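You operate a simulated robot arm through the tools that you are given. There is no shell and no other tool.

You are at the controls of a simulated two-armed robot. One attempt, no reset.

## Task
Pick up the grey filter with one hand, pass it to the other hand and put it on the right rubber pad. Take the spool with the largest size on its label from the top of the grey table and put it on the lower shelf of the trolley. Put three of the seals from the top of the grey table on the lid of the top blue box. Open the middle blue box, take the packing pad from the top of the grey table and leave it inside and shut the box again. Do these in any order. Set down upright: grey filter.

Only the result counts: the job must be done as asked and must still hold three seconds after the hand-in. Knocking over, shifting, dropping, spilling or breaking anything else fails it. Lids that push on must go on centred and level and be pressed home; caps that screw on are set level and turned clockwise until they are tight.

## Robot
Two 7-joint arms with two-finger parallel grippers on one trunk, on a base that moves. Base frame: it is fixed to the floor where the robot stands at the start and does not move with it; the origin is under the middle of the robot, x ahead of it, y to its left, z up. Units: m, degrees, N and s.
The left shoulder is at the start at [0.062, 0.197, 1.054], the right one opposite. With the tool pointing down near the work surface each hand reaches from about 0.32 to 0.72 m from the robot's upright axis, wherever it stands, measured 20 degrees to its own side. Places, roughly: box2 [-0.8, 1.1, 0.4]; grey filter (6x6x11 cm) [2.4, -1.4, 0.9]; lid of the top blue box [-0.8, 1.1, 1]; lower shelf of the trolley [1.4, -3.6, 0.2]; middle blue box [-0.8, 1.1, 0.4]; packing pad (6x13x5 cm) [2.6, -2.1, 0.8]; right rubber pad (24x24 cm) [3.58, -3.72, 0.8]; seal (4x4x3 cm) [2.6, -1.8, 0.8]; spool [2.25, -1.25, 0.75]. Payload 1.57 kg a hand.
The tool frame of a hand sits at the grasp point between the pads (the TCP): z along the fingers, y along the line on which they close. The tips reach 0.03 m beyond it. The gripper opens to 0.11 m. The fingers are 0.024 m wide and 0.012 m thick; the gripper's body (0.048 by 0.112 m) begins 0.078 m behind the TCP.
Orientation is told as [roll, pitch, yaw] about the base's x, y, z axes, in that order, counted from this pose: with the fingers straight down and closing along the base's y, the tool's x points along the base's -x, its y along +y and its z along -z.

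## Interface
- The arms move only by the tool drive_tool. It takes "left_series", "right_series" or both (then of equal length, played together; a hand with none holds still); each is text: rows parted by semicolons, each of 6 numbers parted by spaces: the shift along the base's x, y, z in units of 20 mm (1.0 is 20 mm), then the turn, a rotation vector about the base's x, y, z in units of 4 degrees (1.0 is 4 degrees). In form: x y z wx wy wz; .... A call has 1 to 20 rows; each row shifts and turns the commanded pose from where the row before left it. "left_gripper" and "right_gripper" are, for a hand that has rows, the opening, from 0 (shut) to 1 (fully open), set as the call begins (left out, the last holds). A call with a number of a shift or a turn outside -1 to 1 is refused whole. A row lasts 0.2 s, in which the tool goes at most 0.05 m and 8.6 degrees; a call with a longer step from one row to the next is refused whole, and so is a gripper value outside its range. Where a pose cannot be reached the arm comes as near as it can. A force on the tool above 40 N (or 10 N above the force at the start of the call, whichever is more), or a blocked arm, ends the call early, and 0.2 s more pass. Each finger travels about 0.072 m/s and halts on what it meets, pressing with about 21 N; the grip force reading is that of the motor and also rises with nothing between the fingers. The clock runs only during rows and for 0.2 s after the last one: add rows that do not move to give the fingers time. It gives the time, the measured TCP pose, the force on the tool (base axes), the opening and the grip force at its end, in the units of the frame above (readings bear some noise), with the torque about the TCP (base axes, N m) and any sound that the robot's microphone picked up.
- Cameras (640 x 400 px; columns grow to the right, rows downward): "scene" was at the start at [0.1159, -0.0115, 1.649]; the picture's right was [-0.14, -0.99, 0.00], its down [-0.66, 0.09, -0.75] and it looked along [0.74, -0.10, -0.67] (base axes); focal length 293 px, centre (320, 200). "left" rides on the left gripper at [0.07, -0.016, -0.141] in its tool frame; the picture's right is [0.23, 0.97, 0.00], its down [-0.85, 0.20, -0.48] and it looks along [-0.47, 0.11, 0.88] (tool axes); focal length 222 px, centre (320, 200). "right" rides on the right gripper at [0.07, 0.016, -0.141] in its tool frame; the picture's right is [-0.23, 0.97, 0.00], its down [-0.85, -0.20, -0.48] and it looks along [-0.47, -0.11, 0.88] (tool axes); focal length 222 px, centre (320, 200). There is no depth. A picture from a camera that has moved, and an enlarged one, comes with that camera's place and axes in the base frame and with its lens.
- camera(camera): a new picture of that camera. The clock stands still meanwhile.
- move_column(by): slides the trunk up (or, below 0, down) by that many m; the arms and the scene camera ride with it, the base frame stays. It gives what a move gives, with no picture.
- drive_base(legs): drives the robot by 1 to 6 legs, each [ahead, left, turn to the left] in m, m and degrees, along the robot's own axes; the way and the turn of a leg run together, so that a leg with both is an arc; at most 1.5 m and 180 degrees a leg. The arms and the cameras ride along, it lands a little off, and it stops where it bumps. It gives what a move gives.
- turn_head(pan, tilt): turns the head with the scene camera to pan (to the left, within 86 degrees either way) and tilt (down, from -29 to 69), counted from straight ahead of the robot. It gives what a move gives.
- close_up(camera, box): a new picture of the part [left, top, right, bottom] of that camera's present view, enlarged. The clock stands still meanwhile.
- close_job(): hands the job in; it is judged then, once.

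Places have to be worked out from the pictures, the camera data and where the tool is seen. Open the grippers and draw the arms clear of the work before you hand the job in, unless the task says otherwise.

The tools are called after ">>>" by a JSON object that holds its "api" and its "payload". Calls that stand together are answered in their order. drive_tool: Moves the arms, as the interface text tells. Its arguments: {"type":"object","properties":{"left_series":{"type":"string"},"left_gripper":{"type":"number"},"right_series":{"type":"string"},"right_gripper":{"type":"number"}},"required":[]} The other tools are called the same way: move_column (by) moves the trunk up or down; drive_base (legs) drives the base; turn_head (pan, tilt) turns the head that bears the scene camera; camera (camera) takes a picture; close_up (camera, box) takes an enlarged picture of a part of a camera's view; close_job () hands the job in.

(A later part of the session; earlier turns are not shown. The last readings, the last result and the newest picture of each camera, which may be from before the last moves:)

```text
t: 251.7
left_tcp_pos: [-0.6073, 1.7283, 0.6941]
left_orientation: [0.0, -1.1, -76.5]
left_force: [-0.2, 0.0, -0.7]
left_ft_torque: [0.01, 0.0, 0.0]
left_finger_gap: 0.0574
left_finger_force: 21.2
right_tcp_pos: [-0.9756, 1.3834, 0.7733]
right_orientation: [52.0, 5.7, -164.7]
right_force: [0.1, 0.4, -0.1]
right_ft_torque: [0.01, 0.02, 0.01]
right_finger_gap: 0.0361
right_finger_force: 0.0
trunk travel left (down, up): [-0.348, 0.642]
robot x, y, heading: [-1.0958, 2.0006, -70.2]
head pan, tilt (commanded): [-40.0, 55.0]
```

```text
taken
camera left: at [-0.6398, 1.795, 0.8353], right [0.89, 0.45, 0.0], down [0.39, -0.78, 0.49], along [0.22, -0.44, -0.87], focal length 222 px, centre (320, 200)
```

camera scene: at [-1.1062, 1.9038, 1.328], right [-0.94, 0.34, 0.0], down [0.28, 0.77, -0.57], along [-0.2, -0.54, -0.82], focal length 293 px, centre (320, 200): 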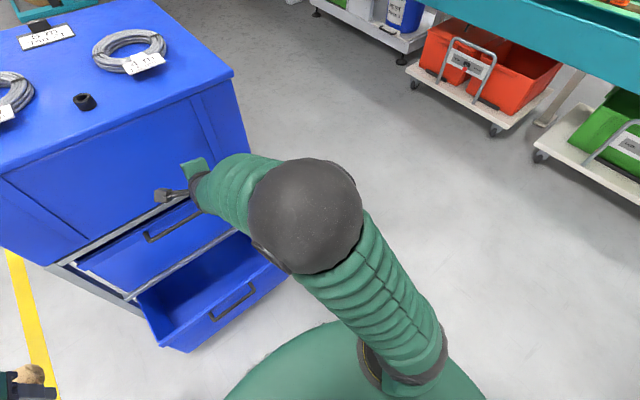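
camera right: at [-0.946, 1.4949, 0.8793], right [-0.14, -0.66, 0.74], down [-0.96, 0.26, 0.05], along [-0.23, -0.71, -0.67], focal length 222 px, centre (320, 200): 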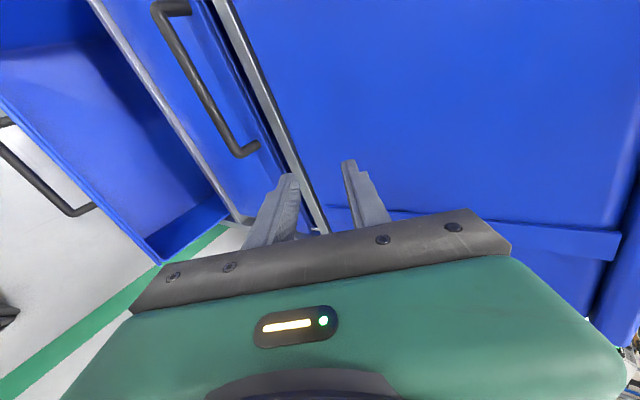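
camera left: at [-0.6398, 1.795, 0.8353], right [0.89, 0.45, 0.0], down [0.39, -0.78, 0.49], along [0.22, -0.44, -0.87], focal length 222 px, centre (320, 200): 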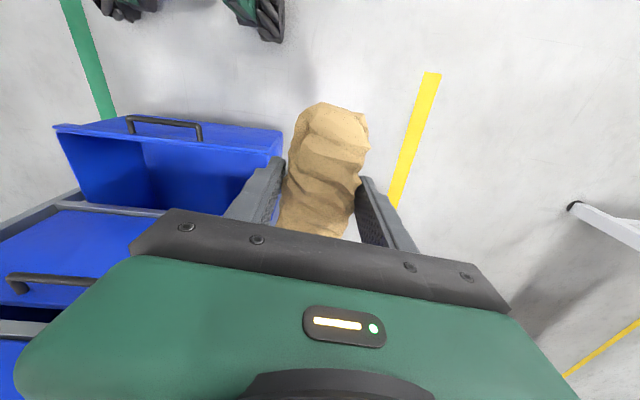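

The wrist now points ~38° down straight ahead with the jaws nearly vertical, which is usable. Rather than moving the arm further, I'll keep its posture and position it with the base (10 cm left) and the trunk (13 cm down).

>>> {"api": "drive_base", "payload": {"legs": [[0, 0.1, 0]]}}

>>> {"api": "move_column", "payload": {"by": -0.13}}

>>> {"api": "turn_head", "payload": {"pan": -10, "tilt": 50}}

>>> {"api": "camera", "payload": {"camera": "scene"}}

>>> {"api": "camera", "payload": {"camera": "right"}}

```text
t: 252.8
left_tcp_pos: [-0.5255, 1.7557, 0.6987]
left_orientation: [0.4, -0.9, -76.7]
left_force: [-0.5, -0.5, -0.4]
left_ft_torque: [0.05, -0.02, 0.0]
left_finger_gap: 0.0573
left_finger_force: 21.1
right_tcp_pos: [-0.9005, 1.4103, 0.7778]
right_orientation: [52.3, 6.5, -165.7]
right_force: [-1.2, -0.4, -0.2]
right_ft_torque: [0.08, -0.1, 0.16]
right_finger_gap: 0.0362
right_finger_force: 0.1
trunk travel left (down, up): [-0.348, 0.642]
robot x, y, heading: [-1.0032, 2.0317, -70.1]
head pan, tilt (commanded): [-40.0, 55.0]
```

```text
t: 254.4
left_tcp_pos: [-0.5185, 1.7595, 0.5631]
left_orientation: [-0.2, -1.1, -76.7]
left_force: [0.2, -0.1, 0.0]
left_ft_torque: [0.0, 0.03, 0.01]
left_finger_gap: 0.057
left_finger_force: 20.8
right_tcp_pos: [-0.8953, 1.4129, 0.6519]
right_orientation: [52.7, 6.0, -165.9]
right_force: [0.0, 0.1, 0.5]
right_ft_torque: [0.01, 0.04, -0.01]
right_finger_gap: 0.0365
right_finger_force: 0.1
trunk travel left (down, up): [-0.218, 0.772]
robot x, y, heading: [-1.0046, 2.0322, -69.8]
head pan, tilt (commanded): [-40.0, 55.0]
```

```text
t: 255.4
left_tcp_pos: [-0.5193, 1.7597, 0.5633]
left_orientation: [-0.1, -1.2, -76.7]
left_force: [0.5, -0.4, 0.1]
left_ft_torque: [-0.03, 0.03, 0.03]
left_finger_gap: 0.0573
left_finger_force: 20.9
right_tcp_pos: [-0.8966, 1.413, 0.6497]
right_orientation: [52.6, 5.9, -165.9]
right_force: [-0.1, -1.1, -0.1]
right_ft_torque: [-0.01, -0.01, 0.0]
right_finger_gap: 0.0364
right_finger_force: 0.2
trunk travel left (down, up): [-0.218, 0.772]
robot x, y, heading: [-1.0043, 2.0389, -70.0]
head pan, tilt (commanded): [-10.0, 50.0]
```

```text
taken
camera scene: at [-0.9807, 1.928, 1.2046], right [-0.99, -0.17, 0.0], down [-0.13, 0.76, -0.64], along [0.11, -0.63, -0.77], focal length 293 px, centre (320, 200)
```

scene: 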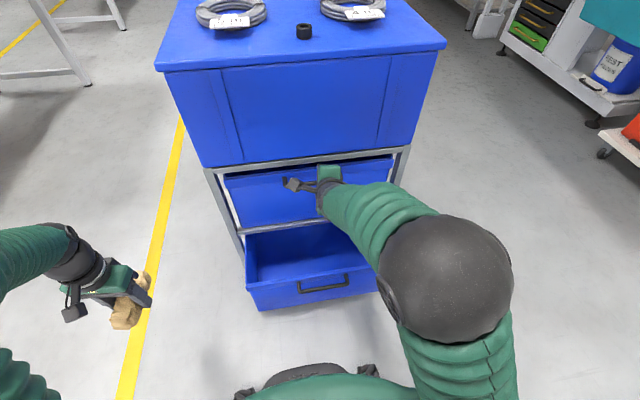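

```text
taken
camera right: at [-0.8634, 1.524, 0.755], right [-0.15, -0.65, 0.75], down [-0.96, 0.28, 0.04], along [-0.23, -0.71, -0.66], focal length 222 px, centre (320, 200)
```

right: 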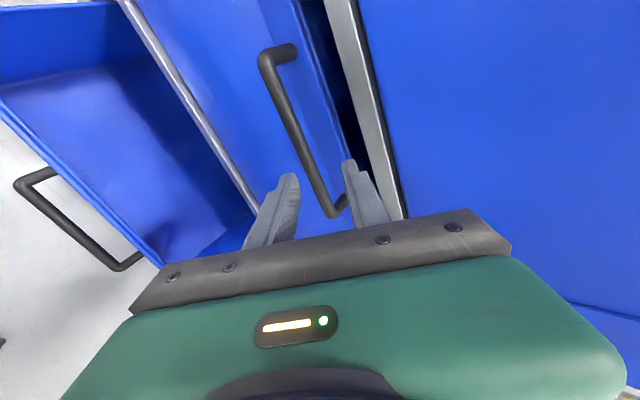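

The handle bar appears between the fingertips in the hand camera, about 6.5 cm ahead and ~1 cm low. I'll try a small arm move (down ~8 mm, back 6 mm) to centre it and see whether the arm follows.

>>> {"api": "drive_tool", "payload": {"right_series": "-0.1 0.28 -0.4 0 0 0; 0 0 0 0 0 0"}}

>>> {"api": "camera", "payload": {"camera": "right"}}

```text
t: 256.0
left_tcp_pos: [-0.5197, 1.76, 0.5644]
left_orientation: [0.0, -1.2, -76.7]
left_force: [-0.6, 0.1, -0.5]
left_ft_torque: [-0.01, -0.04, 0.03]
left_finger_gap: 0.0572
left_finger_force: 20.8
right_tcp_pos: [-0.8949, 1.4191, 0.6398]
right_orientation: [52.4, 5.8, -165.4]
right_force: [0.7, 0.2, 0.4]
right_ft_torque: [-0.02, -0.02, -0.01]
right_finger_gap: 0.0362
right_finger_force: 0.1
trunk travel left (down, up): [-0.218, 0.772]
robot x, y, heading: [-1.0073, 2.0317, -70.1]
head pan, tilt (commanded): [-10.0, 50.0]
```

```text
taken
camera right: at [-0.8617, 1.5327, 0.7447], right [-0.14, -0.65, 0.74], down [-0.96, 0.27, 0.05], along [-0.23, -0.71, -0.67], focal length 222 px, centre (320, 200)
```

right: 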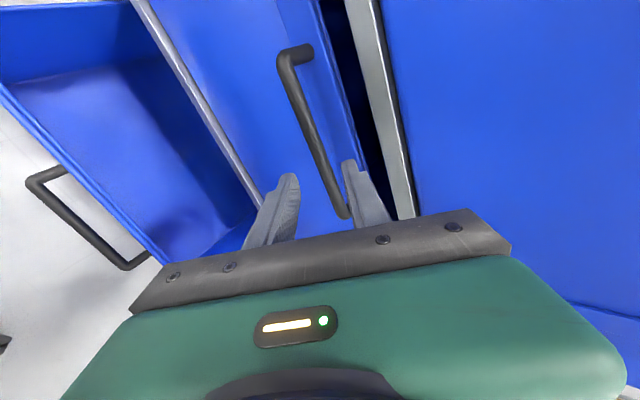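

The bar is now centred between the jaws. I'll advance 4.3 cm along the tool axis so the bar sits ~2 cm beyond the grasp point.

>>> {"api": "drive_tool", "payload": {"right_series": "0.145 -0.398 -0.33 0 0 0; 0.145 -0.398 -0.33 0 0 0; 0.145 -0.398 -0.33 0 0 0; 0.145 -0.398 -0.33 0 0 0; 0 0 0 0 0 0"}}

>>> {"api": "camera", "payload": {"camera": "right"}}

```text
t: 257.2
left_tcp_pos: [-0.5177, 1.7598, 0.5646]
left_orientation: [0.0, -1.3, -76.6]
left_force: [-0.4, 0.4, -0.5]
left_ft_torque: [0.0, 0.01, 0.0]
left_finger_gap: 0.0574
left_finger_force: 21.0
right_tcp_pos: [-0.8861, 1.3862, 0.6153]
right_orientation: [52.5, 5.8, -165.6]
right_force: [0.0, -1.2, -0.5]
right_ft_torque: [0.02, 0.01, 0.0]
right_finger_gap: 0.0364
right_finger_force: 0.1
trunk travel left (down, up): [-0.218, 0.772]
robot x, y, heading: [-1.0033, 2.0346, -70.2]
head pan, tilt (commanded): [-10.0, 50.0]
```

```text
taken
camera right: at [-0.8536, 1.4992, 0.7205], right [-0.15, -0.65, 0.75], down [-0.96, 0.27, 0.05], along [-0.23, -0.71, -0.67], focal length 222 px, centre (320, 200)
```

right: 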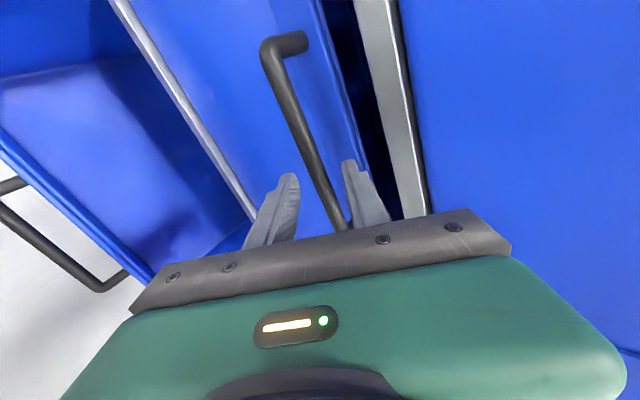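

The bar is between the fingertips in the picture; I'll zoom in to judge the depth relative to the tips.

>>> {"api": "close_up", "payload": {"camera": "right", "box": [240, 20, 420, 240]}}

>>> {"api": "close_up", "payload": {"camera": "scene", "box": [200, 140, 420, 280]}}

```text
1.82 times, centred on (330, 130) of right
camera zoom: at [-0.8536, 1.4992, 0.7205], right [-0.15, -0.65, 0.75], down [-0.96, 0.27, 0.05], along [-0.23, -0.71, -0.67], focal length 404 px, centre (302, 327)
```

zoom: 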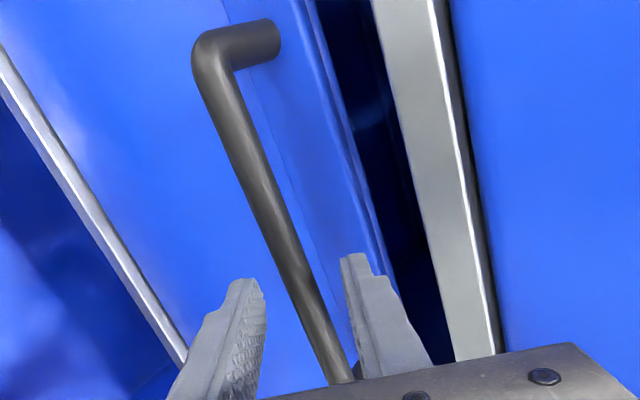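

```text
2.86 times, centred on (310, 210) of scene
camera zoom: at [-0.9806, 1.9279, 1.2049], right [-0.99, -0.17, 0.0], down [-0.13, 0.76, -0.64], along [0.11, -0.63, -0.77], focal length 836 px, centre (349, 171)
```

zoom: 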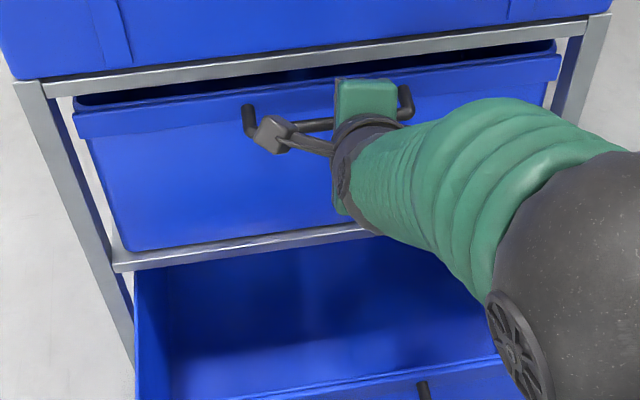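

The bar sits ~2 cm past the grasp point, midway between the jaws. I'll close the right gripper on it.

>>> {"api": "drive_tool", "payload": {"right_series": "0 0 0 0 0 0; 0 0 0 0 0 0; 0 0 0 0 0 0; 0 0 0 0 0 0", "right_gripper": 0}}

>>> {"api": "close_up", "payload": {"camera": "right", "box": [240, 20, 420, 240]}}

```text
t: 258.2
left_tcp_pos: [-0.52, 1.7593, 0.5641]
left_orientation: [-0.1, -1.2, -76.7]
left_force: [0.1, -0.4, -0.2]
left_ft_torque: [0.0, -0.06, 0.04]
left_finger_gap: 0.0573
left_finger_force: 20.8
right_tcp_pos: [-0.8859, 1.3862, 0.616]
right_orientation: [52.5, 5.8, -165.5]
right_force: [-0.2, -0.7, -0.1]
right_ft_torque: [-0.31, 0.68, 0.52]
right_finger_gap: 0.0168
right_finger_force: 32.2
trunk travel left (down, up): [-0.218, 0.772]
robot x, y, heading: [-1.0037, 2.0337, -70.1]
head pan, tilt (commanded): [-10.0, 50.0]
```

```text
1.82 times, centred on (330, 130) of right
camera zoom: at [-0.8536, 1.4993, 0.7204], right [-0.15, -0.65, 0.75], down [-0.96, 0.27, 0.05], along [-0.23, -0.71, -0.67], focal length 404 px, centre (302, 327)
```

zoom: 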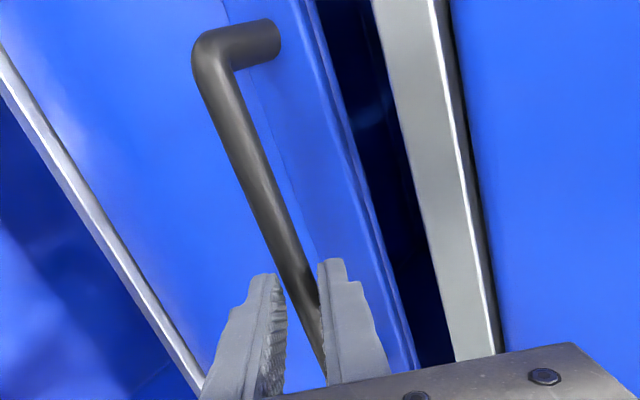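

The jaws hold the bar (gap 17 mm, grip 32 N). I'll pull by backing the base a little first to see if the drawer follows.

>>> {"api": "drive_base", "payload": {"legs": [[-0.06, 0, 0]]}}

>>> {"api": "close_up", "payload": {"camera": "right", "box": [240, 20, 420, 240]}}

>>> {"api": "camera", "payload": {"camera": "scene"}}

```text
t: 259.1
left_tcp_pos: [-0.5401, 1.8157, 0.5634]
left_orientation: [-0.2, -1.1, -76.9]
left_force: [0.3, 0.1, -0.7]
left_ft_torque: [0.01, -0.02, 0.0]
left_finger_gap: 0.0572
left_finger_force: 20.4
right_tcp_pos: [-0.9071, 1.4437, 0.6168]
right_orientation: [52.3, 5.7, -165.6]
right_force: [5.3, 4.2, 0.5]
right_ft_torque: [-0.06, 0.38, 0.8]
right_finger_gap: 0.0168
right_finger_force: 31.9
trunk travel left (down, up): [-0.218, 0.772]
robot x, y, heading: [-1.0244, 2.0933, -70.1]
head pan, tilt (commanded): [-10.0, 50.0]
```

```text
1.82 times, centred on (330, 130) of right
camera zoom: at [-0.8743, 1.5569, 0.7206], right [-0.15, -0.65, 0.74], down [-0.96, 0.27, 0.05], along [-0.23, -0.71, -0.67], focal length 404 px, centre (302, 327)
```

zoom: 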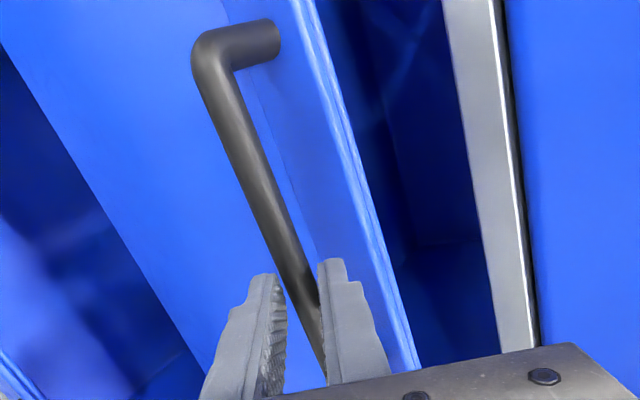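

```text
taken
camera scene: at [-1.0, 1.9857, 1.205], right [-0.99, -0.17, 0.0], down [-0.13, 0.76, -0.64], along [0.11, -0.63, -0.77], focal length 293 px, centre (320, 200)
```

scene: 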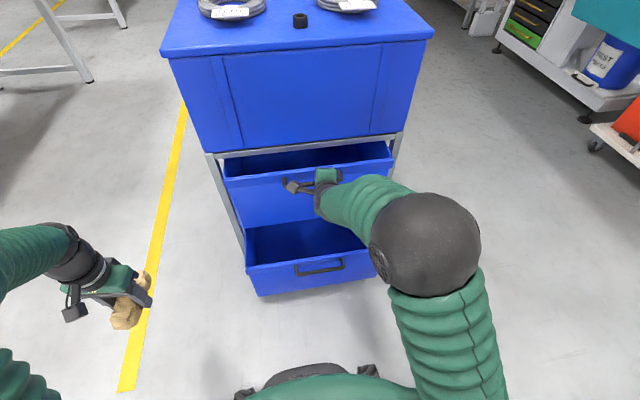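

The drawer slides out with the hand at ~7 N. I'll check behind-right for obstacles before backing up further.

>>> {"api": "turn_head", "payload": {"pan": -86, "tilt": 45}}

>>> {"api": "camera", "payload": {"camera": "scene"}}

>>> {"api": "turn_head", "payload": {"pan": 86, "tilt": 45}}

>>> {"api": "camera", "payload": {"camera": "scene"}}

```text
t: 260.6
left_tcp_pos: [-0.5406, 1.8154, 0.5653]
left_orientation: [-0.1, -1.2, -76.8]
left_force: [0.1, -0.3, 0.4]
left_ft_torque: [-0.01, 0.0, 0.02]
left_finger_gap: 0.0571
left_finger_force: 21.4
right_tcp_pos: [-0.9081, 1.4454, 0.6155]
right_orientation: [52.4, 6.0, -165.6]
right_force: [4.2, 0.4, -1.9]
right_ft_torque: [-0.13, 0.48, 0.72]
right_finger_gap: 0.0168
right_finger_force: 32.1
trunk travel left (down, up): [-0.218, 0.772]
robot x, y, heading: [-1.0275, 2.0901, -70.1]
head pan, tilt (commanded): [-85.9, 45.0]
```

```text
taken
camera scene: at [-1.0876, 2.0276, 1.2121], right [-0.4, 0.91, 0.0], down [0.65, 0.29, -0.71], along [-0.65, -0.28, -0.71], focal length 293 px, centre (320, 200)
```

scene: 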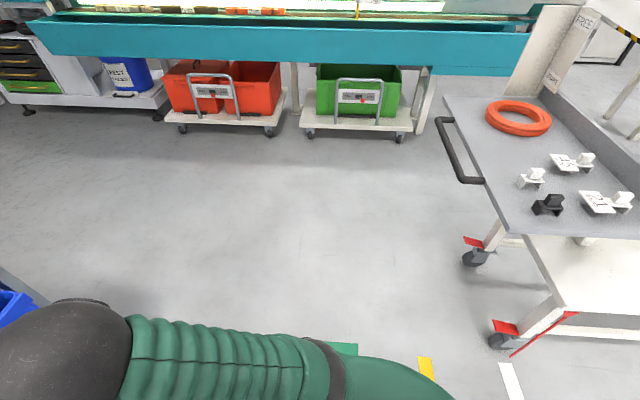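

```text
t: 263.2
left_tcp_pos: [-0.5402, 1.816, 0.5648]
left_orientation: [-0.1, -1.2, -76.7]
left_force: [-0.1, 0.3, -0.4]
left_ft_torque: [0.01, 0.0, 0.0]
left_finger_gap: 0.0573
left_finger_force: 20.3
right_tcp_pos: [-0.9078, 1.4443, 0.6168]
right_orientation: [52.4, 5.8, -165.6]
right_force: [6.6, 3.6, -3.5]
right_ft_torque: [-0.07, 0.54, 0.69]
right_finger_gap: 0.0168
right_finger_force: 32.0
trunk travel left (down, up): [-0.218, 0.772]
robot x, y, heading: [-1.0233, 2.0895, -70.1]
head pan, tilt (commanded): [85.9, 45.0]
```

```text
taken
camera scene: at [-0.9343, 2.0825, 1.2117], right [0.27, -0.96, 0.0], down [-0.68, -0.19, -0.71], along [0.68, 0.19, -0.71], focal length 293 px, centre (320, 200)
```

scene: 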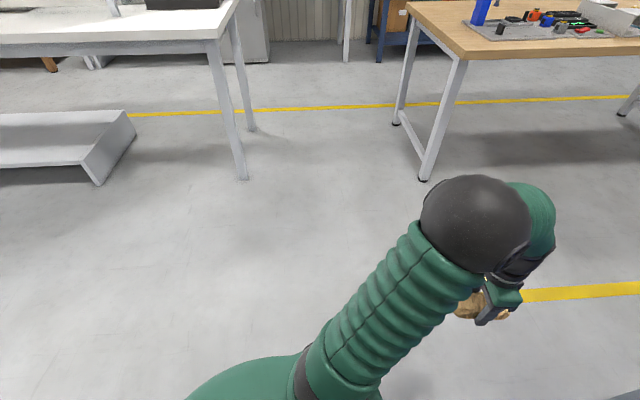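

A cart stands to my rear right with ~13 cm lateral clearance; straight back is fine. I'll pull the drawer out another 20 cm.

>>> {"api": "drive_base", "payload": {"legs": [[-0.2, 0, 0]]}}

>>> {"api": "turn_head", "payload": {"pan": 0, "tilt": 48}}

>>> {"api": "camera", "payload": {"camera": "scene"}}

>>> {"api": "camera", "payload": {"camera": "right"}}

```text
t: 264.8
left_tcp_pos: [-0.6096, 2.0079, 0.5648]
left_orientation: [-0.1, -1.2, -76.6]
left_force: [0.3, -0.5, 0.0]
left_ft_torque: [0.02, 0.0, 0.02]
left_finger_gap: 0.0574
left_finger_force: 21.4
right_tcp_pos: [-0.9753, 1.6355, 0.6158]
right_orientation: [52.4, 5.8, -165.5]
right_force: [-7.5, -1.3, -2.1]
right_ft_torque: [-0.39, 1.12, -0.16]
right_finger_gap: 0.017
right_finger_force: 31.9
trunk travel left (down, up): [-0.218, 0.772]
robot x, y, heading: [-1.0941, 2.2826, -69.9]
head pan, tilt (commanded): [85.9, 45.0]
```

```text
t: 266.4
left_tcp_pos: [-0.6093, 2.0087, 0.5657]
left_orientation: [0.0, -1.3, -76.6]
left_force: [-0.6, -0.6, -0.2]
left_ft_torque: [0.05, 0.02, -0.03]
left_finger_gap: 0.0573
left_finger_force: 21.4
right_tcp_pos: [-0.9765, 1.6365, 0.6153]
right_orientation: [52.4, 5.9, -165.5]
right_force: [-3.3, -0.3, -7.8]
right_ft_torque: [-0.13, 0.83, 0.29]
right_finger_gap: 0.0169
right_finger_force: 32.7
trunk travel left (down, up): [-0.218, 0.772]
robot x, y, heading: [-1.0954, 2.2834, -70.0]
head pan, tilt (commanded): [0.0, 48.0]
```

```text
taken
camera scene: at [-1.0566, 2.1767, 1.2074], right [-0.94, -0.34, 0.0], down [-0.26, 0.7, -0.67], along [0.23, -0.63, -0.75], focal length 293 px, centre (320, 200)
```

scene: 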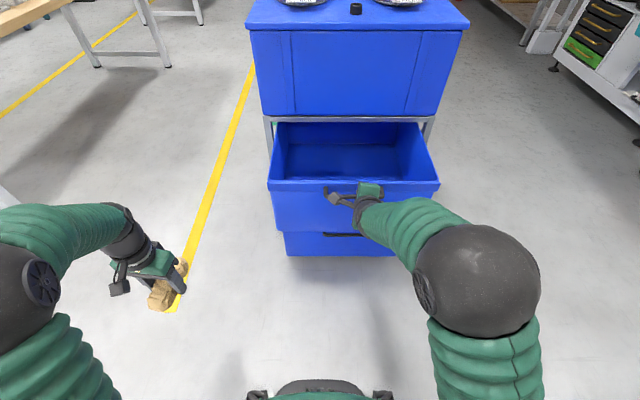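

```text
taken
camera right: at [-0.9439, 1.749, 0.7206], right [-0.15, -0.65, 0.74], down [-0.96, 0.27, 0.05], along [-0.23, -0.71, -0.67], focal length 222 px, centre (320, 200)
```

right: 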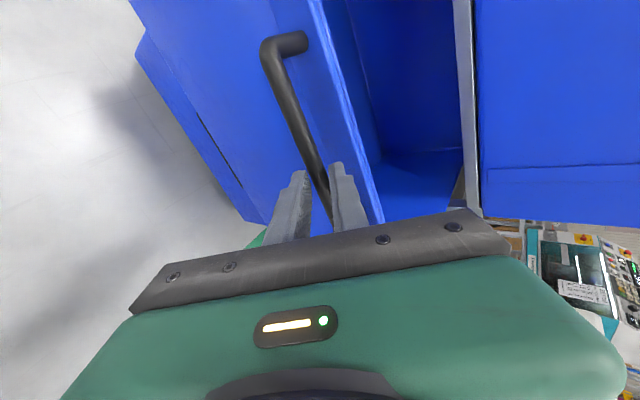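

The drawer is now ~27 cm open. I'll release the handle and back the right hand out along its axis.

>>> {"api": "drive_tool", "payload": {"right_series": "0 0 0 0 0 0; 0 0 0 0 0 0; 0 0 0 0 0 0; -0.09 0.25 0.2 0 0 0; -0.18 0.5 0.4 0 0 0; -0.27 0.74 0.6 0 0 0; -0.27 0.74 0.6 0 0 0; -0.27 0.74 0.6 0 0 0; 0 0 0 0 0 0", "right_gripper": 0.4}}

>>> {"api": "camera", "payload": {"camera": "right"}}

>>> {"api": "camera", "payload": {"camera": "scene"}}

```text
t: 268.4
left_tcp_pos: [-0.6085, 2.0091, 0.5664]
left_orientation: [-0.1, -1.3, -76.6]
left_force: [-0.5, 1.1, -0.1]
left_ft_torque: [0.02, 0.02, 0.03]
left_finger_gap: 0.0572
left_finger_force: 20.6
right_tcp_pos: [-0.999, 1.6972, 0.6646]
right_orientation: [52.5, 5.7, -165.5]
right_force: [-0.1, -0.7, -0.2]
right_ft_torque: [-0.01, 0.0, 0.01]
right_finger_gap: 0.0438
right_finger_force: 0.1
trunk travel left (down, up): [-0.218, 0.772]
robot x, y, heading: [-1.0965, 2.2816, -70.0]
head pan, tilt (commanded): [0.0, 48.0]
```

```text
taken
camera right: at [-0.9658, 1.8087, 0.7687], right [-0.15, -0.65, 0.75], down [-0.96, 0.27, 0.05], along [-0.23, -0.71, -0.66], focal length 222 px, centre (320, 200)
```

right: 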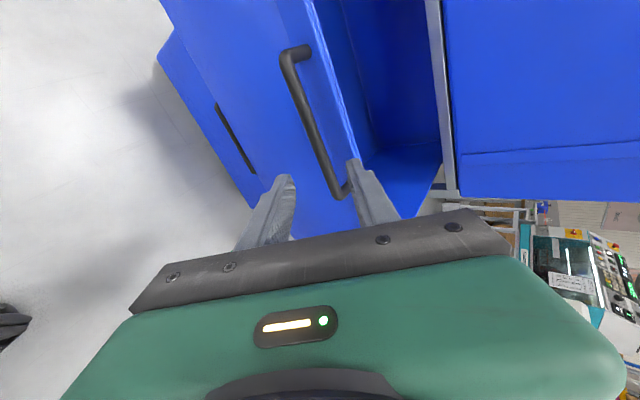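

```text
taken
camera scene: at [-1.0566, 2.1783, 1.2076], right [-0.94, -0.34, 0.0], down [-0.25, 0.7, -0.67], along [0.23, -0.63, -0.74], focal length 293 px, centre (320, 200)
```

scene: 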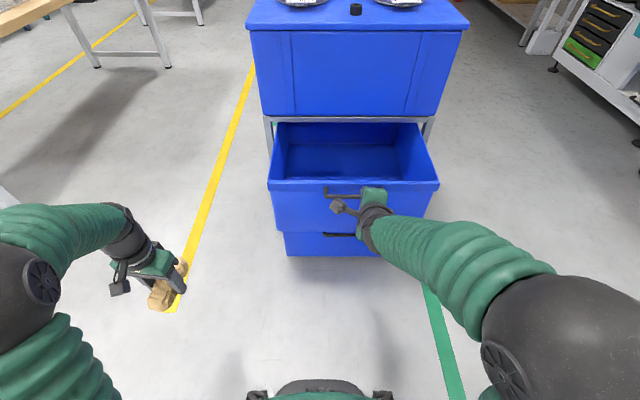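

Released cleanly. I'll move the right hand out to the right and up, clear of the drawer's airspace.

>>> {"api": "drive_tool", "payload": {"right_series": "-0.6 0.4 0.5 0 0 0; -0.94 -0.2 0.5 0 0 0; -0.94 -0.342 0.5 0 0 0; -0.94 -0.342 0.5 0 0 0; -0.94 -0.342 0.5 0 0 0; -0.94 -0.342 0.5 0 0 0; -0.94 -0.342 0.5 0 0 0; -0.94 -0.342 0.5 0 0 0; -0.94 -0.342 0.5 0 0 0; -0.94 -0.342 0.5 0 0 0; -0.94 -0.342 0.5 0 0 0; 0 0 0 0 0 0"}}

>>> {"api": "camera", "payload": {"camera": "scene"}}

```text
t: 271.0
left_tcp_pos: [-0.6094, 2.0104, 0.5657]
left_orientation: [0.1, -1.4, -76.6]
left_force: [-0.7, 0.0, -0.4]
left_ft_torque: [0.01, -0.02, 0.0]
left_finger_gap: 0.0574
left_finger_force: 21.3
right_tcp_pos: [-1.1975, 1.6391, 0.7732]
right_orientation: [52.5, 5.9, -165.6]
right_force: [-1.7, 0.2, 0.0]
right_ft_torque: [-0.01, 0.0, 0.0]
right_finger_gap: 0.044
right_finger_force: 0.1
trunk travel left (down, up): [-0.218, 0.772]
robot x, y, heading: [-1.0956, 2.2795, -70.1]
head pan, tilt (commanded): [0.0, 48.0]
```

```text
taken
camera scene: at [-1.0577, 2.1782, 1.2077], right [-0.94, -0.34, 0.0], down [-0.25, 0.7, -0.67], along [0.23, -0.63, -0.74], focal length 293 px, centre (320, 200)
```

scene: 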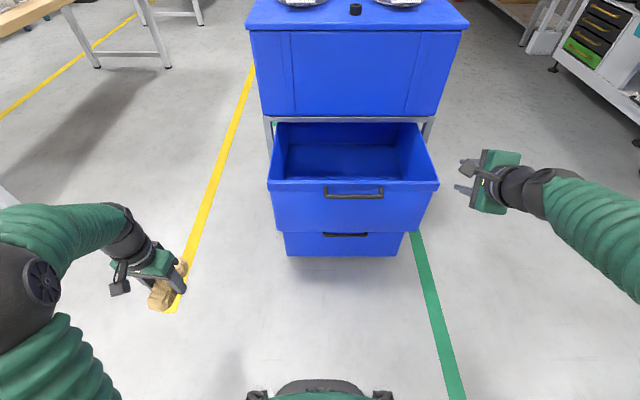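

The drawer is open and clear. I'll shift the right hand a bit further out, raise the trunk 20 cm and drive forward 26 cm so the left hand can reach into the drawer.

>>> {"api": "drive_tool", "payload": {"right_series": "-0.94 -0.342 0.2 0 0 0; -0.94 -0.342 0.2 0 0 0; -0.94 -0.342 0.2 0 0 0; -0.94 -0.342 0.2 0 0 0; -0.94 -0.342 0.2 0 0 0; 0 0 0 0 0 0"}}

>>> {"api": "move_column", "payload": {"by": 0.22}}

>>> {"api": "drive_base", "payload": {"legs": [[0.26, 0, 0]]}}

>>> {"api": "camera", "payload": {"camera": "scene"}}

>>> {"api": "camera", "payload": {"camera": "left"}}

```text
t: 272.4
left_tcp_pos: [-0.6095, 2.0098, 0.566]
left_orientation: [-0.1, -1.4, -76.6]
left_force: [0.0, -0.1, -1.0]
left_ft_torque: [-0.02, -0.01, 0.03]
left_finger_gap: 0.057
left_finger_force: 21.4
right_tcp_pos: [-1.2914, 1.6051, 0.7925]
right_orientation: [52.6, 6.0, -165.5]
right_force: [0.5, 0.7, -0.8]
right_ft_torque: [-0.02, 0.01, 0.01]
right_finger_gap: 0.0441
right_finger_force: 0.0
trunk travel left (down, up): [-0.218, 0.772]
robot x, y, heading: [-1.0928, 2.2837, -69.9]
head pan, tilt (commanded): [0.0, 48.0]
```

```text
t: 274.8
left_tcp_pos: [-0.6089, 2.0102, 0.7857]
left_orientation: [0.0, -1.3, -76.5]
left_force: [-0.3, 0.2, -0.3]
left_ft_torque: [0.02, 0.01, 0.0]
left_finger_gap: 0.0571
left_finger_force: 21.4
right_tcp_pos: [-1.292, 1.604, 1.0128]
right_orientation: [52.5, 5.9, -165.5]
right_force: [0.9, -0.5, 0.4]
right_ft_torque: [0.0, 0.01, 0.01]
right_finger_gap: 0.0441
right_finger_force: 0.1
trunk travel left (down, up): [-0.438, 0.552]
robot x, y, heading: [-1.0954, 2.2857, -70.0]
head pan, tilt (commanded): [0.0, 48.0]
```

```text
t: 276.7
left_tcp_pos: [-0.5188, 1.7556, 0.7853]
left_orientation: [0.0, -1.4, -76.8]
left_force: [-0.3, -0.4, -1.2]
left_ft_torque: [0.05, 0.02, -0.05]
left_finger_gap: 0.0571
left_finger_force: 20.5
right_tcp_pos: [-1.2011, 1.3509, 1.0126]
right_orientation: [52.6, 6.0, -165.6]
right_force: [-0.1, 0.1, -0.1]
right_ft_torque: [0.0, -0.03, -0.01]
right_finger_gap: 0.044
right_finger_force: 0.1
trunk travel left (down, up): [-0.438, 0.552]
robot x, y, heading: [-1.0029, 2.0313, -70.2]
head pan, tilt (commanded): [0.0, 48.0]
```

```text
taken
camera scene: at [-0.9662, 1.9245, 1.4276], right [-0.94, -0.34, 0.0], down [-0.25, 0.7, -0.67], along [0.23, -0.63, -0.74], focal length 293 px, centre (320, 200)
```

scene: 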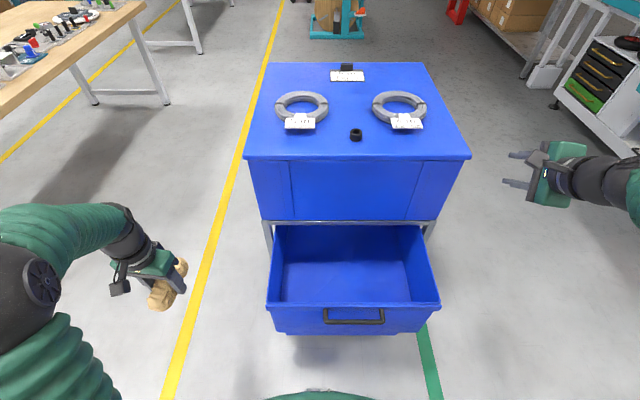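

```text
taken
camera left: at [-0.5505, 1.8235, 0.9266], right [0.9, 0.45, -0.01], down [0.39, -0.78, 0.5], along [0.22, -0.45, -0.87], focal length 222 px, centre (320, 200)
```

left: 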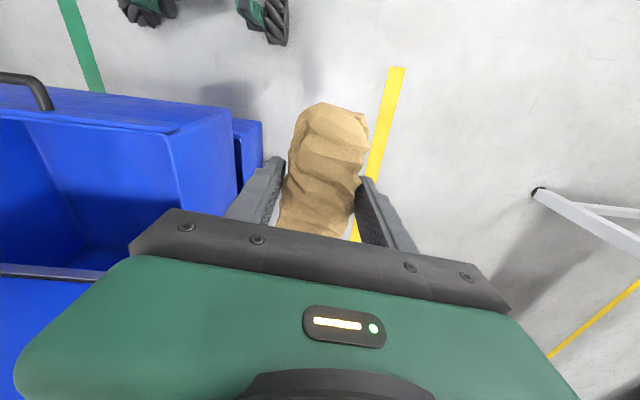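

The drawer is open in front of me. I'll carry the pad over the drawer opening (target u≈-1.668, v≈-0.31) at its present height.

>>> {"api": "drive_tool", "payload": {"left_series": "-0.953 -0.816 0 0 0 0; -0.953 -0.816 0 0 0 0; -0.953 -0.816 0 0 0 0; -0.953 -0.816 0 0 0 0; -0.953 -0.816 0 0 0 0; -0.953 -0.816 0 0 0 0; -0.953 -0.816 0 0 0 0; -0.953 -0.816 0 0 0 0; -0.953 -0.816 0 0 0 0; -0.953 -0.816 0 0 0 0; -0.953 -0.816 0 0 0 0; -0.953 -0.816 0 0 0 0; -0.953 -0.816 0 0 0 0; -0.953 -0.816 0 0 0 0; -0.953 -0.816 0 0 0 0; -0.953 -0.816 0 0 0 0; -0.953 -0.816 0 0 0 0; -0.953 -0.816 0 0 0 0; 0 0 0 0 0 0"}}

>>> {"api": "camera", "payload": {"camera": "scene"}}

>>> {"api": "camera", "payload": {"camera": "left"}}

```text
t: 280.7
left_tcp_pos: [-0.8631, 1.4623, 0.7872]
left_orientation: [0.1, -1.4, -76.7]
left_force: [0.0, -1.0, -0.5]
left_ft_torque: [0.02, -0.05, 0.01]
left_finger_gap: 0.0571
left_finger_force: 21.1
right_tcp_pos: [-1.2028, 1.3522, 1.0133]
right_orientation: [52.7, 6.0, -165.6]
right_force: [-0.2, 0.0, -0.6]
right_ft_torque: [0.01, 0.01, 0.01]
right_finger_gap: 0.0441
right_finger_force: 0.0
trunk travel left (down, up): [-0.438, 0.552]
robot x, y, heading: [-1.002, 2.0292, -70.2]
head pan, tilt (commanded): [0.0, 48.0]
```

```text
taken
camera scene: at [-0.9683, 1.924, 1.4276], right [-0.94, -0.34, 0.0], down [-0.25, 0.7, -0.67], along [0.23, -0.63, -0.74], focal length 293 px, centre (320, 200)
```

scene: 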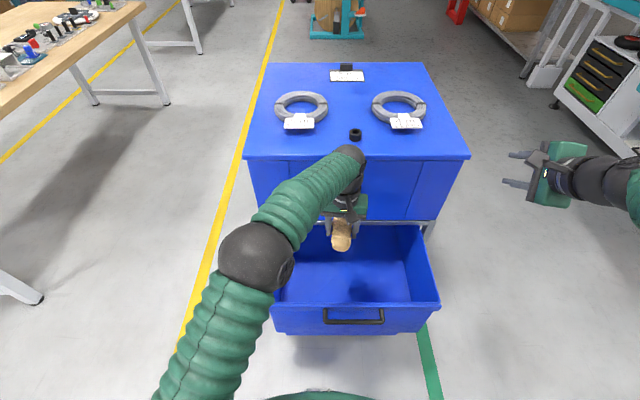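

```text
taken
camera left: at [-0.8953, 1.5309, 0.9279], right [0.9, 0.45, -0.01], down [0.39, -0.78, 0.5], along [0.22, -0.45, -0.87], focal length 222 px, centre (320, 200)
```

left: 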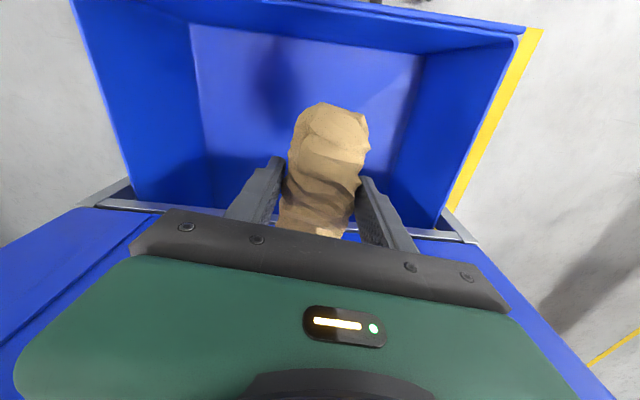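

The pad hangs centred over the drawer floor. I'll lower it into the drawer with the trunk (20 cm).

>>> {"api": "move_column", "payload": {"by": -0.2}}

>>> {"api": "camera", "payload": {"camera": "left"}}

>>> {"api": "camera", "payload": {"camera": "scene"}}

```text
t: 282.9
left_tcp_pos: [-0.8625, 1.4629, 0.5866]
left_orientation: [0.0, -1.4, -76.7]
left_force: [0.5, -0.2, -0.3]
left_ft_torque: [-0.05, 0.0, 0.01]
left_finger_gap: 0.0573
left_finger_force: 21.2
right_tcp_pos: [-1.2012, 1.3525, 0.8124]
right_orientation: [52.6, 6.0, -165.6]
right_force: [0.2, 0.2, 0.2]
right_ft_torque: [-0.02, -0.01, -0.07]
right_finger_gap: 0.0442
right_finger_force: 0.0
trunk travel left (down, up): [-0.238, 0.752]
robot x, y, heading: [-1.0063, 2.0292, -69.9]
head pan, tilt (commanded): [0.0, 48.0]
```

```text
taken
camera left: at [-0.8951, 1.5311, 0.7278], right [0.9, 0.45, -0.01], down [0.39, -0.78, 0.5], along [0.22, -0.45, -0.87], focal length 222 px, centre (320, 200)
```

left: 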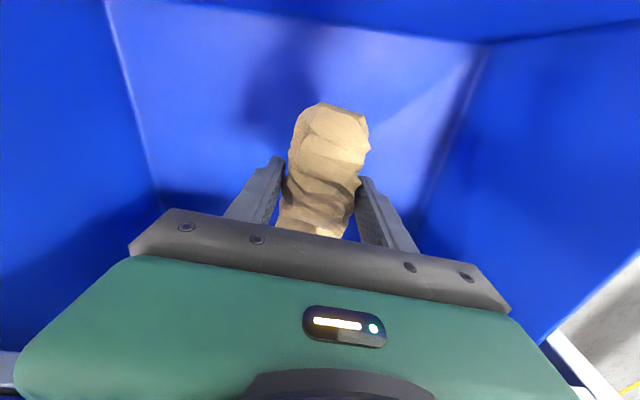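

```text
taken
camera scene: at [-0.9681, 1.9243, 1.2277], right [-0.94, -0.34, 0.0], down [-0.25, 0.7, -0.67], along [0.23, -0.63, -0.74], focal length 293 px, centre (320, 200)
```

scene: 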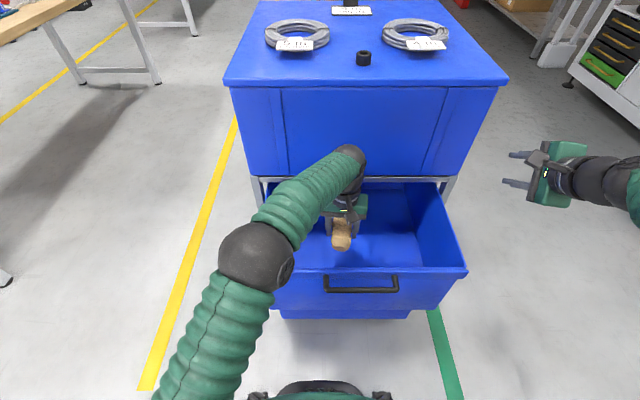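

The pad is inside the drawer walls. My left elbow is near the drawer's front corner, so I'll raise the trunk 12 cm and do the remaining lowering with the arm to keep the elbow high.

>>> {"api": "move_column", "payload": {"by": 0.12}}

>>> {"api": "drive_tool", "payload": {"left_series": "0 0 -1 0 0 0; 0 0 -1 0 0 0; 0 0 -1 0 0 0; 0 0 -1 0 0 0; 0 0 -1 0 0 0; 0 0 -1 0 0 0; 0 0 -1 0 0 0; 0 0 -1 0 0 0; 0 0 -1 0 0 0; 0 0 -1 0 0 0; 0 0 -1 0 0 0; 0 0 0 0 0 0"}}

>>> {"api": "camera", "payload": {"camera": "scene"}}

>>> {"api": "camera", "payload": {"camera": "left"}}

```text
t: 284.4
left_tcp_pos: [-0.8623, 1.4621, 0.7058]
left_orientation: [0.0, -1.3, -76.7]
left_force: [0.8, 0.3, 0.0]
left_ft_torque: [0.0, 0.0, 0.02]
left_finger_gap: 0.0573
left_finger_force: 21.1
right_tcp_pos: [-1.2021, 1.3525, 0.9331]
right_orientation: [52.5, 6.0, -165.6]
right_force: [-0.5, -0.6, -0.1]
right_ft_torque: [-0.03, 0.04, -0.03]
right_finger_gap: 0.0439
right_finger_force: 0.0
trunk travel left (down, up): [-0.358, 0.632]
robot x, y, heading: [-1.0019, 2.0301, -70.1]
head pan, tilt (commanded): [0.0, 48.0]
```

```text
t: 286.9
left_tcp_pos: [-0.863, 1.4618, 0.4866]
left_orientation: [0.0, -1.4, -76.8]
left_force: [-0.2, -0.4, 0.5]
left_ft_torque: [0.0, 0.0, 0.01]
left_finger_gap: 0.057
left_finger_force: 21.3
right_tcp_pos: [-1.2015, 1.352, 0.9332]
right_orientation: [52.4, 5.9, -165.6]
right_force: [0.9, 0.0, -0.6]
right_ft_torque: [0.0, 0.03, 0.01]
right_finger_gap: 0.0438
right_finger_force: 0.0
trunk travel left (down, up): [-0.358, 0.632]
robot x, y, heading: [-1.0022, 2.0294, -70.1]
head pan, tilt (commanded): [0.0, 48.0]
```

```text
taken
camera scene: at [-0.9683, 1.9239, 1.3476], right [-0.94, -0.34, 0.0], down [-0.25, 0.7, -0.67], along [0.23, -0.63, -0.74], focal length 293 px, centre (320, 200)
```

scene: 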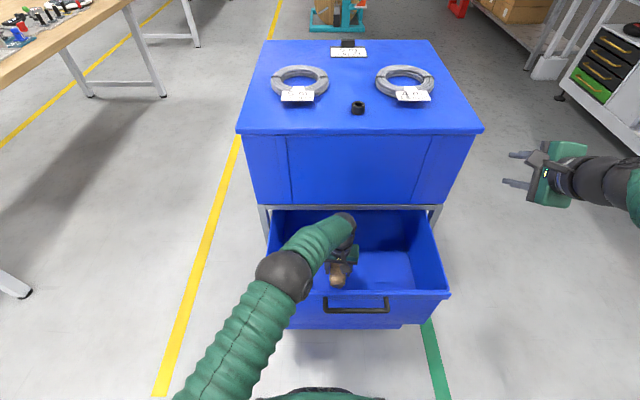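

```text
taken
camera left: at [-0.8952, 1.5305, 0.6273], right [0.9, 0.45, 0.0], down [0.39, -0.78, 0.5], along [0.22, -0.45, -0.87], focal length 222 px, centre (320, 200)
```

left: 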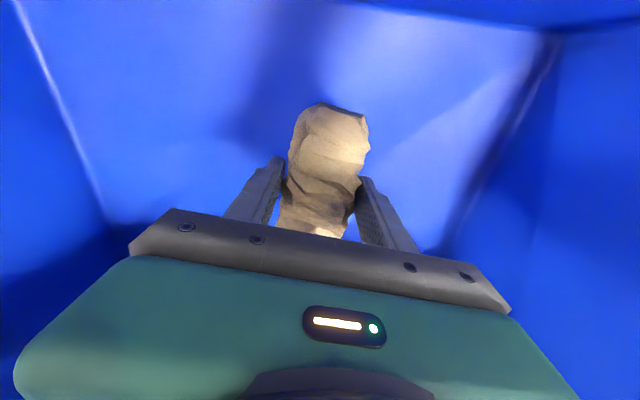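

The elbow ball is coming close to the drawer's front wall. I'll raise the trunk another 10 cm and lower the arm accordingly, then check.

>>> {"api": "move_column", "payload": {"by": 0.1}}

>>> {"api": "drive_tool", "payload": {"left_series": "0 0 -1 0 0 0; 0 0 -1 0 0 0; 0 0 -1 0 0 0; 0 0 -1 0 0 0; 0 0 -1 0 0 0; 0 0 -1 0 0 0; 0 0 0 0 0 0"}}

>>> {"api": "camera", "payload": {"camera": "scene"}}

```text
t: 288.3
left_tcp_pos: [-0.862, 1.4618, 0.5859]
left_orientation: [0.0, -1.3, -76.7]
left_force: [0.3, 0.5, -0.7]
left_ft_torque: [-0.01, 0.0, 0.03]
left_finger_gap: 0.057
left_finger_force: 21.0
right_tcp_pos: [-1.2018, 1.3515, 1.0334]
right_orientation: [52.5, 6.0, -165.5]
right_force: [-0.9, 0.5, 1.2]
right_ft_torque: [-0.01, 0.01, 0.02]
right_finger_gap: 0.0438
right_finger_force: 0.1
trunk travel left (down, up): [-0.458, 0.532]
robot x, y, heading: [-1.0053, 2.0259, -70.0]
head pan, tilt (commanded): [0.0, 48.0]
```

```text
t: 289.9
left_tcp_pos: [-0.863, 1.4672, 0.4691]
left_orientation: [0.0, -1.4, -76.6]
left_force: [-0.4, 0.0, -0.6]
left_ft_torque: [0.03, 0.0, -0.02]
left_finger_gap: 0.0573
left_finger_force: 21.3
left hand out of reach, approached as far as the arm can: row 6
right_tcp_pos: [-1.202, 1.3517, 1.0327]
right_orientation: [52.5, 6.0, -165.6]
right_force: [-0.1, 0.2, 0.4]
right_ft_torque: [0.02, -0.02, 0.01]
right_finger_gap: 0.0442
right_finger_force: 0.0
trunk travel left (down, up): [-0.458, 0.532]
robot x, y, heading: [-1.0024, 2.0291, -70.3]
head pan, tilt (commanded): [0.0, 48.0]
```

```text
taken
camera scene: at [-0.9684, 1.9235, 1.4476], right [-0.94, -0.34, 0.0], down [-0.25, 0.7, -0.67], along [0.23, -0.63, -0.74], focal length 293 px, centre (320, 200)
```

scene: 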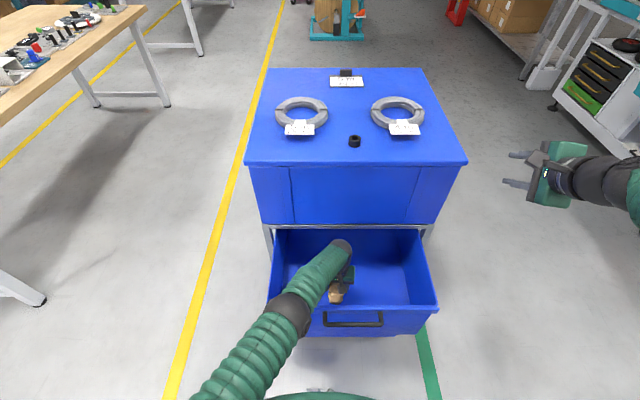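

The arm is almost straight at this base position. I'll lift the pad back out, shift the base 12 cm right and 6 cm forward so my left shoulder is closer, and re-enter.

>>> {"api": "drive_tool", "payload": {"left_series": "0 0 1 0 0 0; 0 0 1 0 0 0; 0 0 1 0 0 0; 0 0 1 0 0 0; 0 0 1 0 0 0; 0 0 1 0 0 0; 0 0 1 0 0 0; 0 0 1 0 0 0; 0 0 1 0 0 0; 0 0 1 0 0 0; 0 0 1 0 0 0; 0 0 1 0 0 0; 0 0 1 0 0 0; 0 0 0 0 0 0"}}

>>> {"api": "drive_base", "payload": {"legs": [[0, -0.12, 0], [0.06, 0, 0]]}}

>>> {"api": "drive_tool", "payload": {"left_series": "0.92 0.53 0 0 0 0; 0.92 0.53 0 0 0 0; 0.92 0.53 0 0 0 0; 0.92 0.53 0 0 0 0; 0.92 0.53 0 0 0 0; 0 0 0 0 0 0"}}

>>> {"api": "camera", "payload": {"camera": "scene"}}

>>> {"api": "camera", "payload": {"camera": "left"}}

```text
t: 292.9
left_tcp_pos: [-0.8619, 1.4661, 0.7255]
left_orientation: [0.0, -1.3, -76.6]
left_force: [-0.4, -0.7, -0.7]
left_ft_torque: [0.03, 0.0, 0.02]
left_finger_gap: 0.0572
left_finger_force: 20.7
right_tcp_pos: [-1.2008, 1.3516, 1.0328]
right_orientation: [52.4, 6.0, -165.6]
right_force: [0.0, -0.3, 0.0]
right_ft_torque: [0.0, -0.03, -0.03]
right_finger_gap: 0.044
right_finger_force: 0.1
trunk travel left (down, up): [-0.458, 0.532]
robot x, y, heading: [-1.0075, 2.0321, -69.9]
head pan, tilt (commanded): [0.0, 48.0]
```

```text
t: 294.7
left_tcp_pos: [-0.9442, 1.371, 0.7274]
left_orientation: [-0.6, -1.3, -76.5]
left_force: [-3.2, 8.8, 2.6]
left_ft_torque: [0.14, 0.02, 0.22]
left_finger_gap: 0.0592
left_finger_force: 20.8
right_tcp_pos: [-1.2772, 1.2573, 1.0366]
right_orientation: [52.5, 5.4, -165.4]
right_force: [1.2, -0.3, 0.2]
right_ft_torque: [0.03, 0.08, -0.05]
right_finger_gap: 0.0443
right_finger_force: 0.1
trunk travel left (down, up): [-0.458, 0.532]
robot x, y, heading: [-1.0933, 1.9326, -70.0]
head pan, tilt (commanded): [0.0, 48.0]
```

```text
t: 296.1
left_tcp_pos: [-0.8545, 1.4255, 0.7285]
left_orientation: [-0.3, -1.3, -76.5]
left_force: [-0.3, 0.4, -1.0]
left_ft_torque: [0.03, 0.01, 0.0]
left_finger_gap: 0.0589
left_finger_force: 21.0
right_tcp_pos: [-1.2845, 1.2564, 1.0351]
right_orientation: [52.6, 5.8, -165.3]
right_force: [0.3, 0.4, -0.6]
right_ft_torque: [0.01, 0.04, 0.0]
right_finger_gap: 0.0441
right_finger_force: 0.0
trunk travel left (down, up): [-0.458, 0.532]
robot x, y, heading: [-1.0919, 1.9325, -69.7]
head pan, tilt (commanded): [0.0, 48.0]
```

```text
taken
camera scene: at [-1.0538, 1.8275, 1.4476], right [-0.94, -0.34, 0.0], down [-0.25, 0.7, -0.67], along [0.23, -0.63, -0.74], focal length 293 px, centre (320, 200)
```

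scene: 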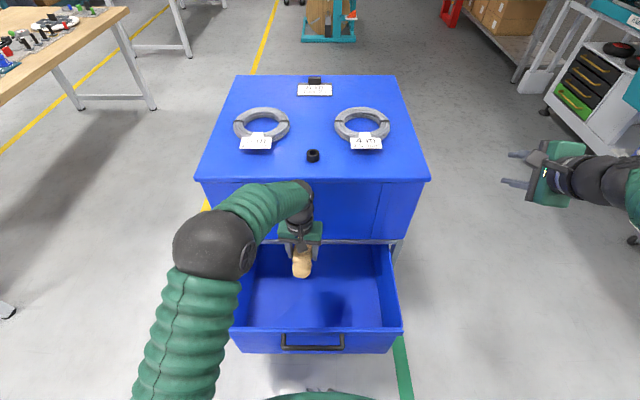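

```text
taken
camera left: at [-0.8862, 1.493, 0.8694], right [0.89, 0.45, -0.01], down [0.39, -0.77, 0.5], along [0.22, -0.45, -0.87], focal length 222 px, centre (320, 200)
```

left: 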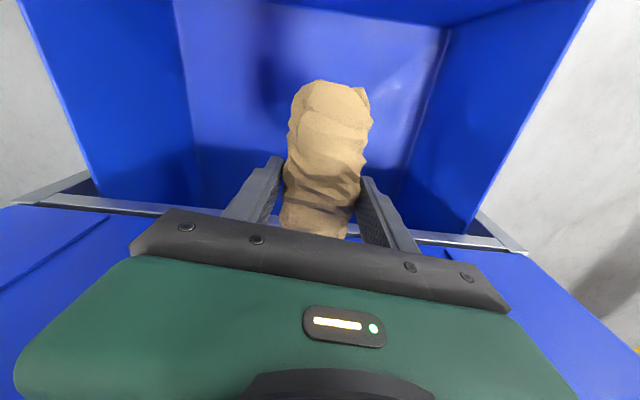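

The pad brushed the top box front during that base move (9 N, pad slid ~1.5 cm in the jaws) but it is still held and nothing else moved. I'll pull the hand back 3.5 cm to the middle of the opening and lower to z≈0.49.

>>> {"api": "drive_tool", "payload": {"left_series": "-0.31 0.85 0 0 0 0; -0.31 0.85 0 0 0 0; 0 0 -1 0 0 0; 0 0 -1 0 0 0; 0 0 -1 0 0 0; 0 0 -1 0 0 0; 0 0 -1 0 0 0; 0 0 -1 0 0 0; 0 0 -1 0 0 0; 0 0 -1 0 0 0; 0 0 -1 0 0 0; 0 0 -1 0 0 0; 0 0 -1 0 0 0; 0 0 -0.5 0 0 0; 0 0 0 0 0 0"}}

>>> {"api": "camera", "payload": {"camera": "scene"}}

>>> {"api": "camera", "payload": {"camera": "left"}}

```text
t: 299.3
left_tcp_pos: [-0.868, 1.4572, 0.496]
left_orientation: [-0.2, -1.3, -76.5]
left_force: [0.2, -0.2, -0.1]
left_ft_torque: [0.02, 0.0, -0.04]
left_finger_gap: 0.0583
left_finger_force: 21.0
right_tcp_pos: [-1.286, 1.2559, 1.0344]
right_orientation: [52.6, 5.9, -165.4]
right_force: [-0.1, -0.1, 0.3]
right_ft_torque: [-0.02, 0.04, 0.01]
right_finger_gap: 0.0441
right_finger_force: 0.0
trunk travel left (down, up): [-0.458, 0.532]
robot x, y, heading: [-1.0919, 1.9323, -70.1]
head pan, tilt (commanded): [0.0, 48.0]
```

```text
taken
camera scene: at [-1.0556, 1.827, 1.4476], right [-0.94, -0.34, 0.0], down [-0.25, 0.7, -0.67], along [0.23, -0.63, -0.74], focal length 293 px, centre (320, 200)
```

scene: 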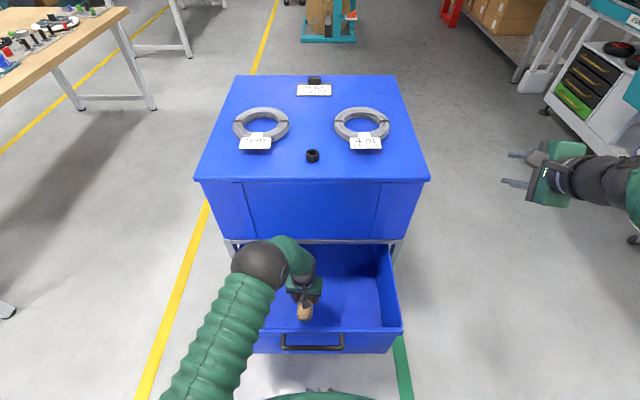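

```text
taken
camera left: at [-0.9011, 1.5258, 0.6367], right [0.89, 0.45, -0.01], down [0.39, -0.77, 0.5], along [0.22, -0.45, -0.87], focal length 222 px, centre (320, 200)
```

left: 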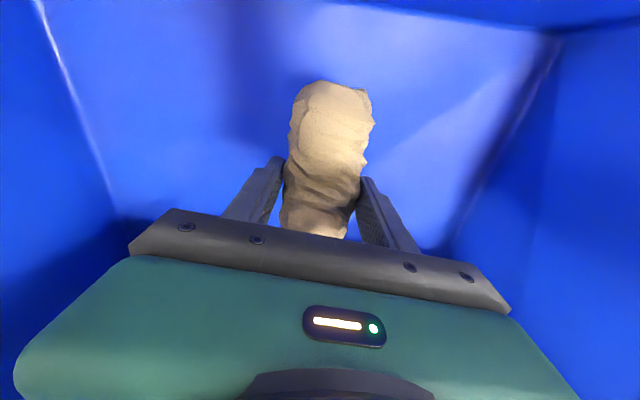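

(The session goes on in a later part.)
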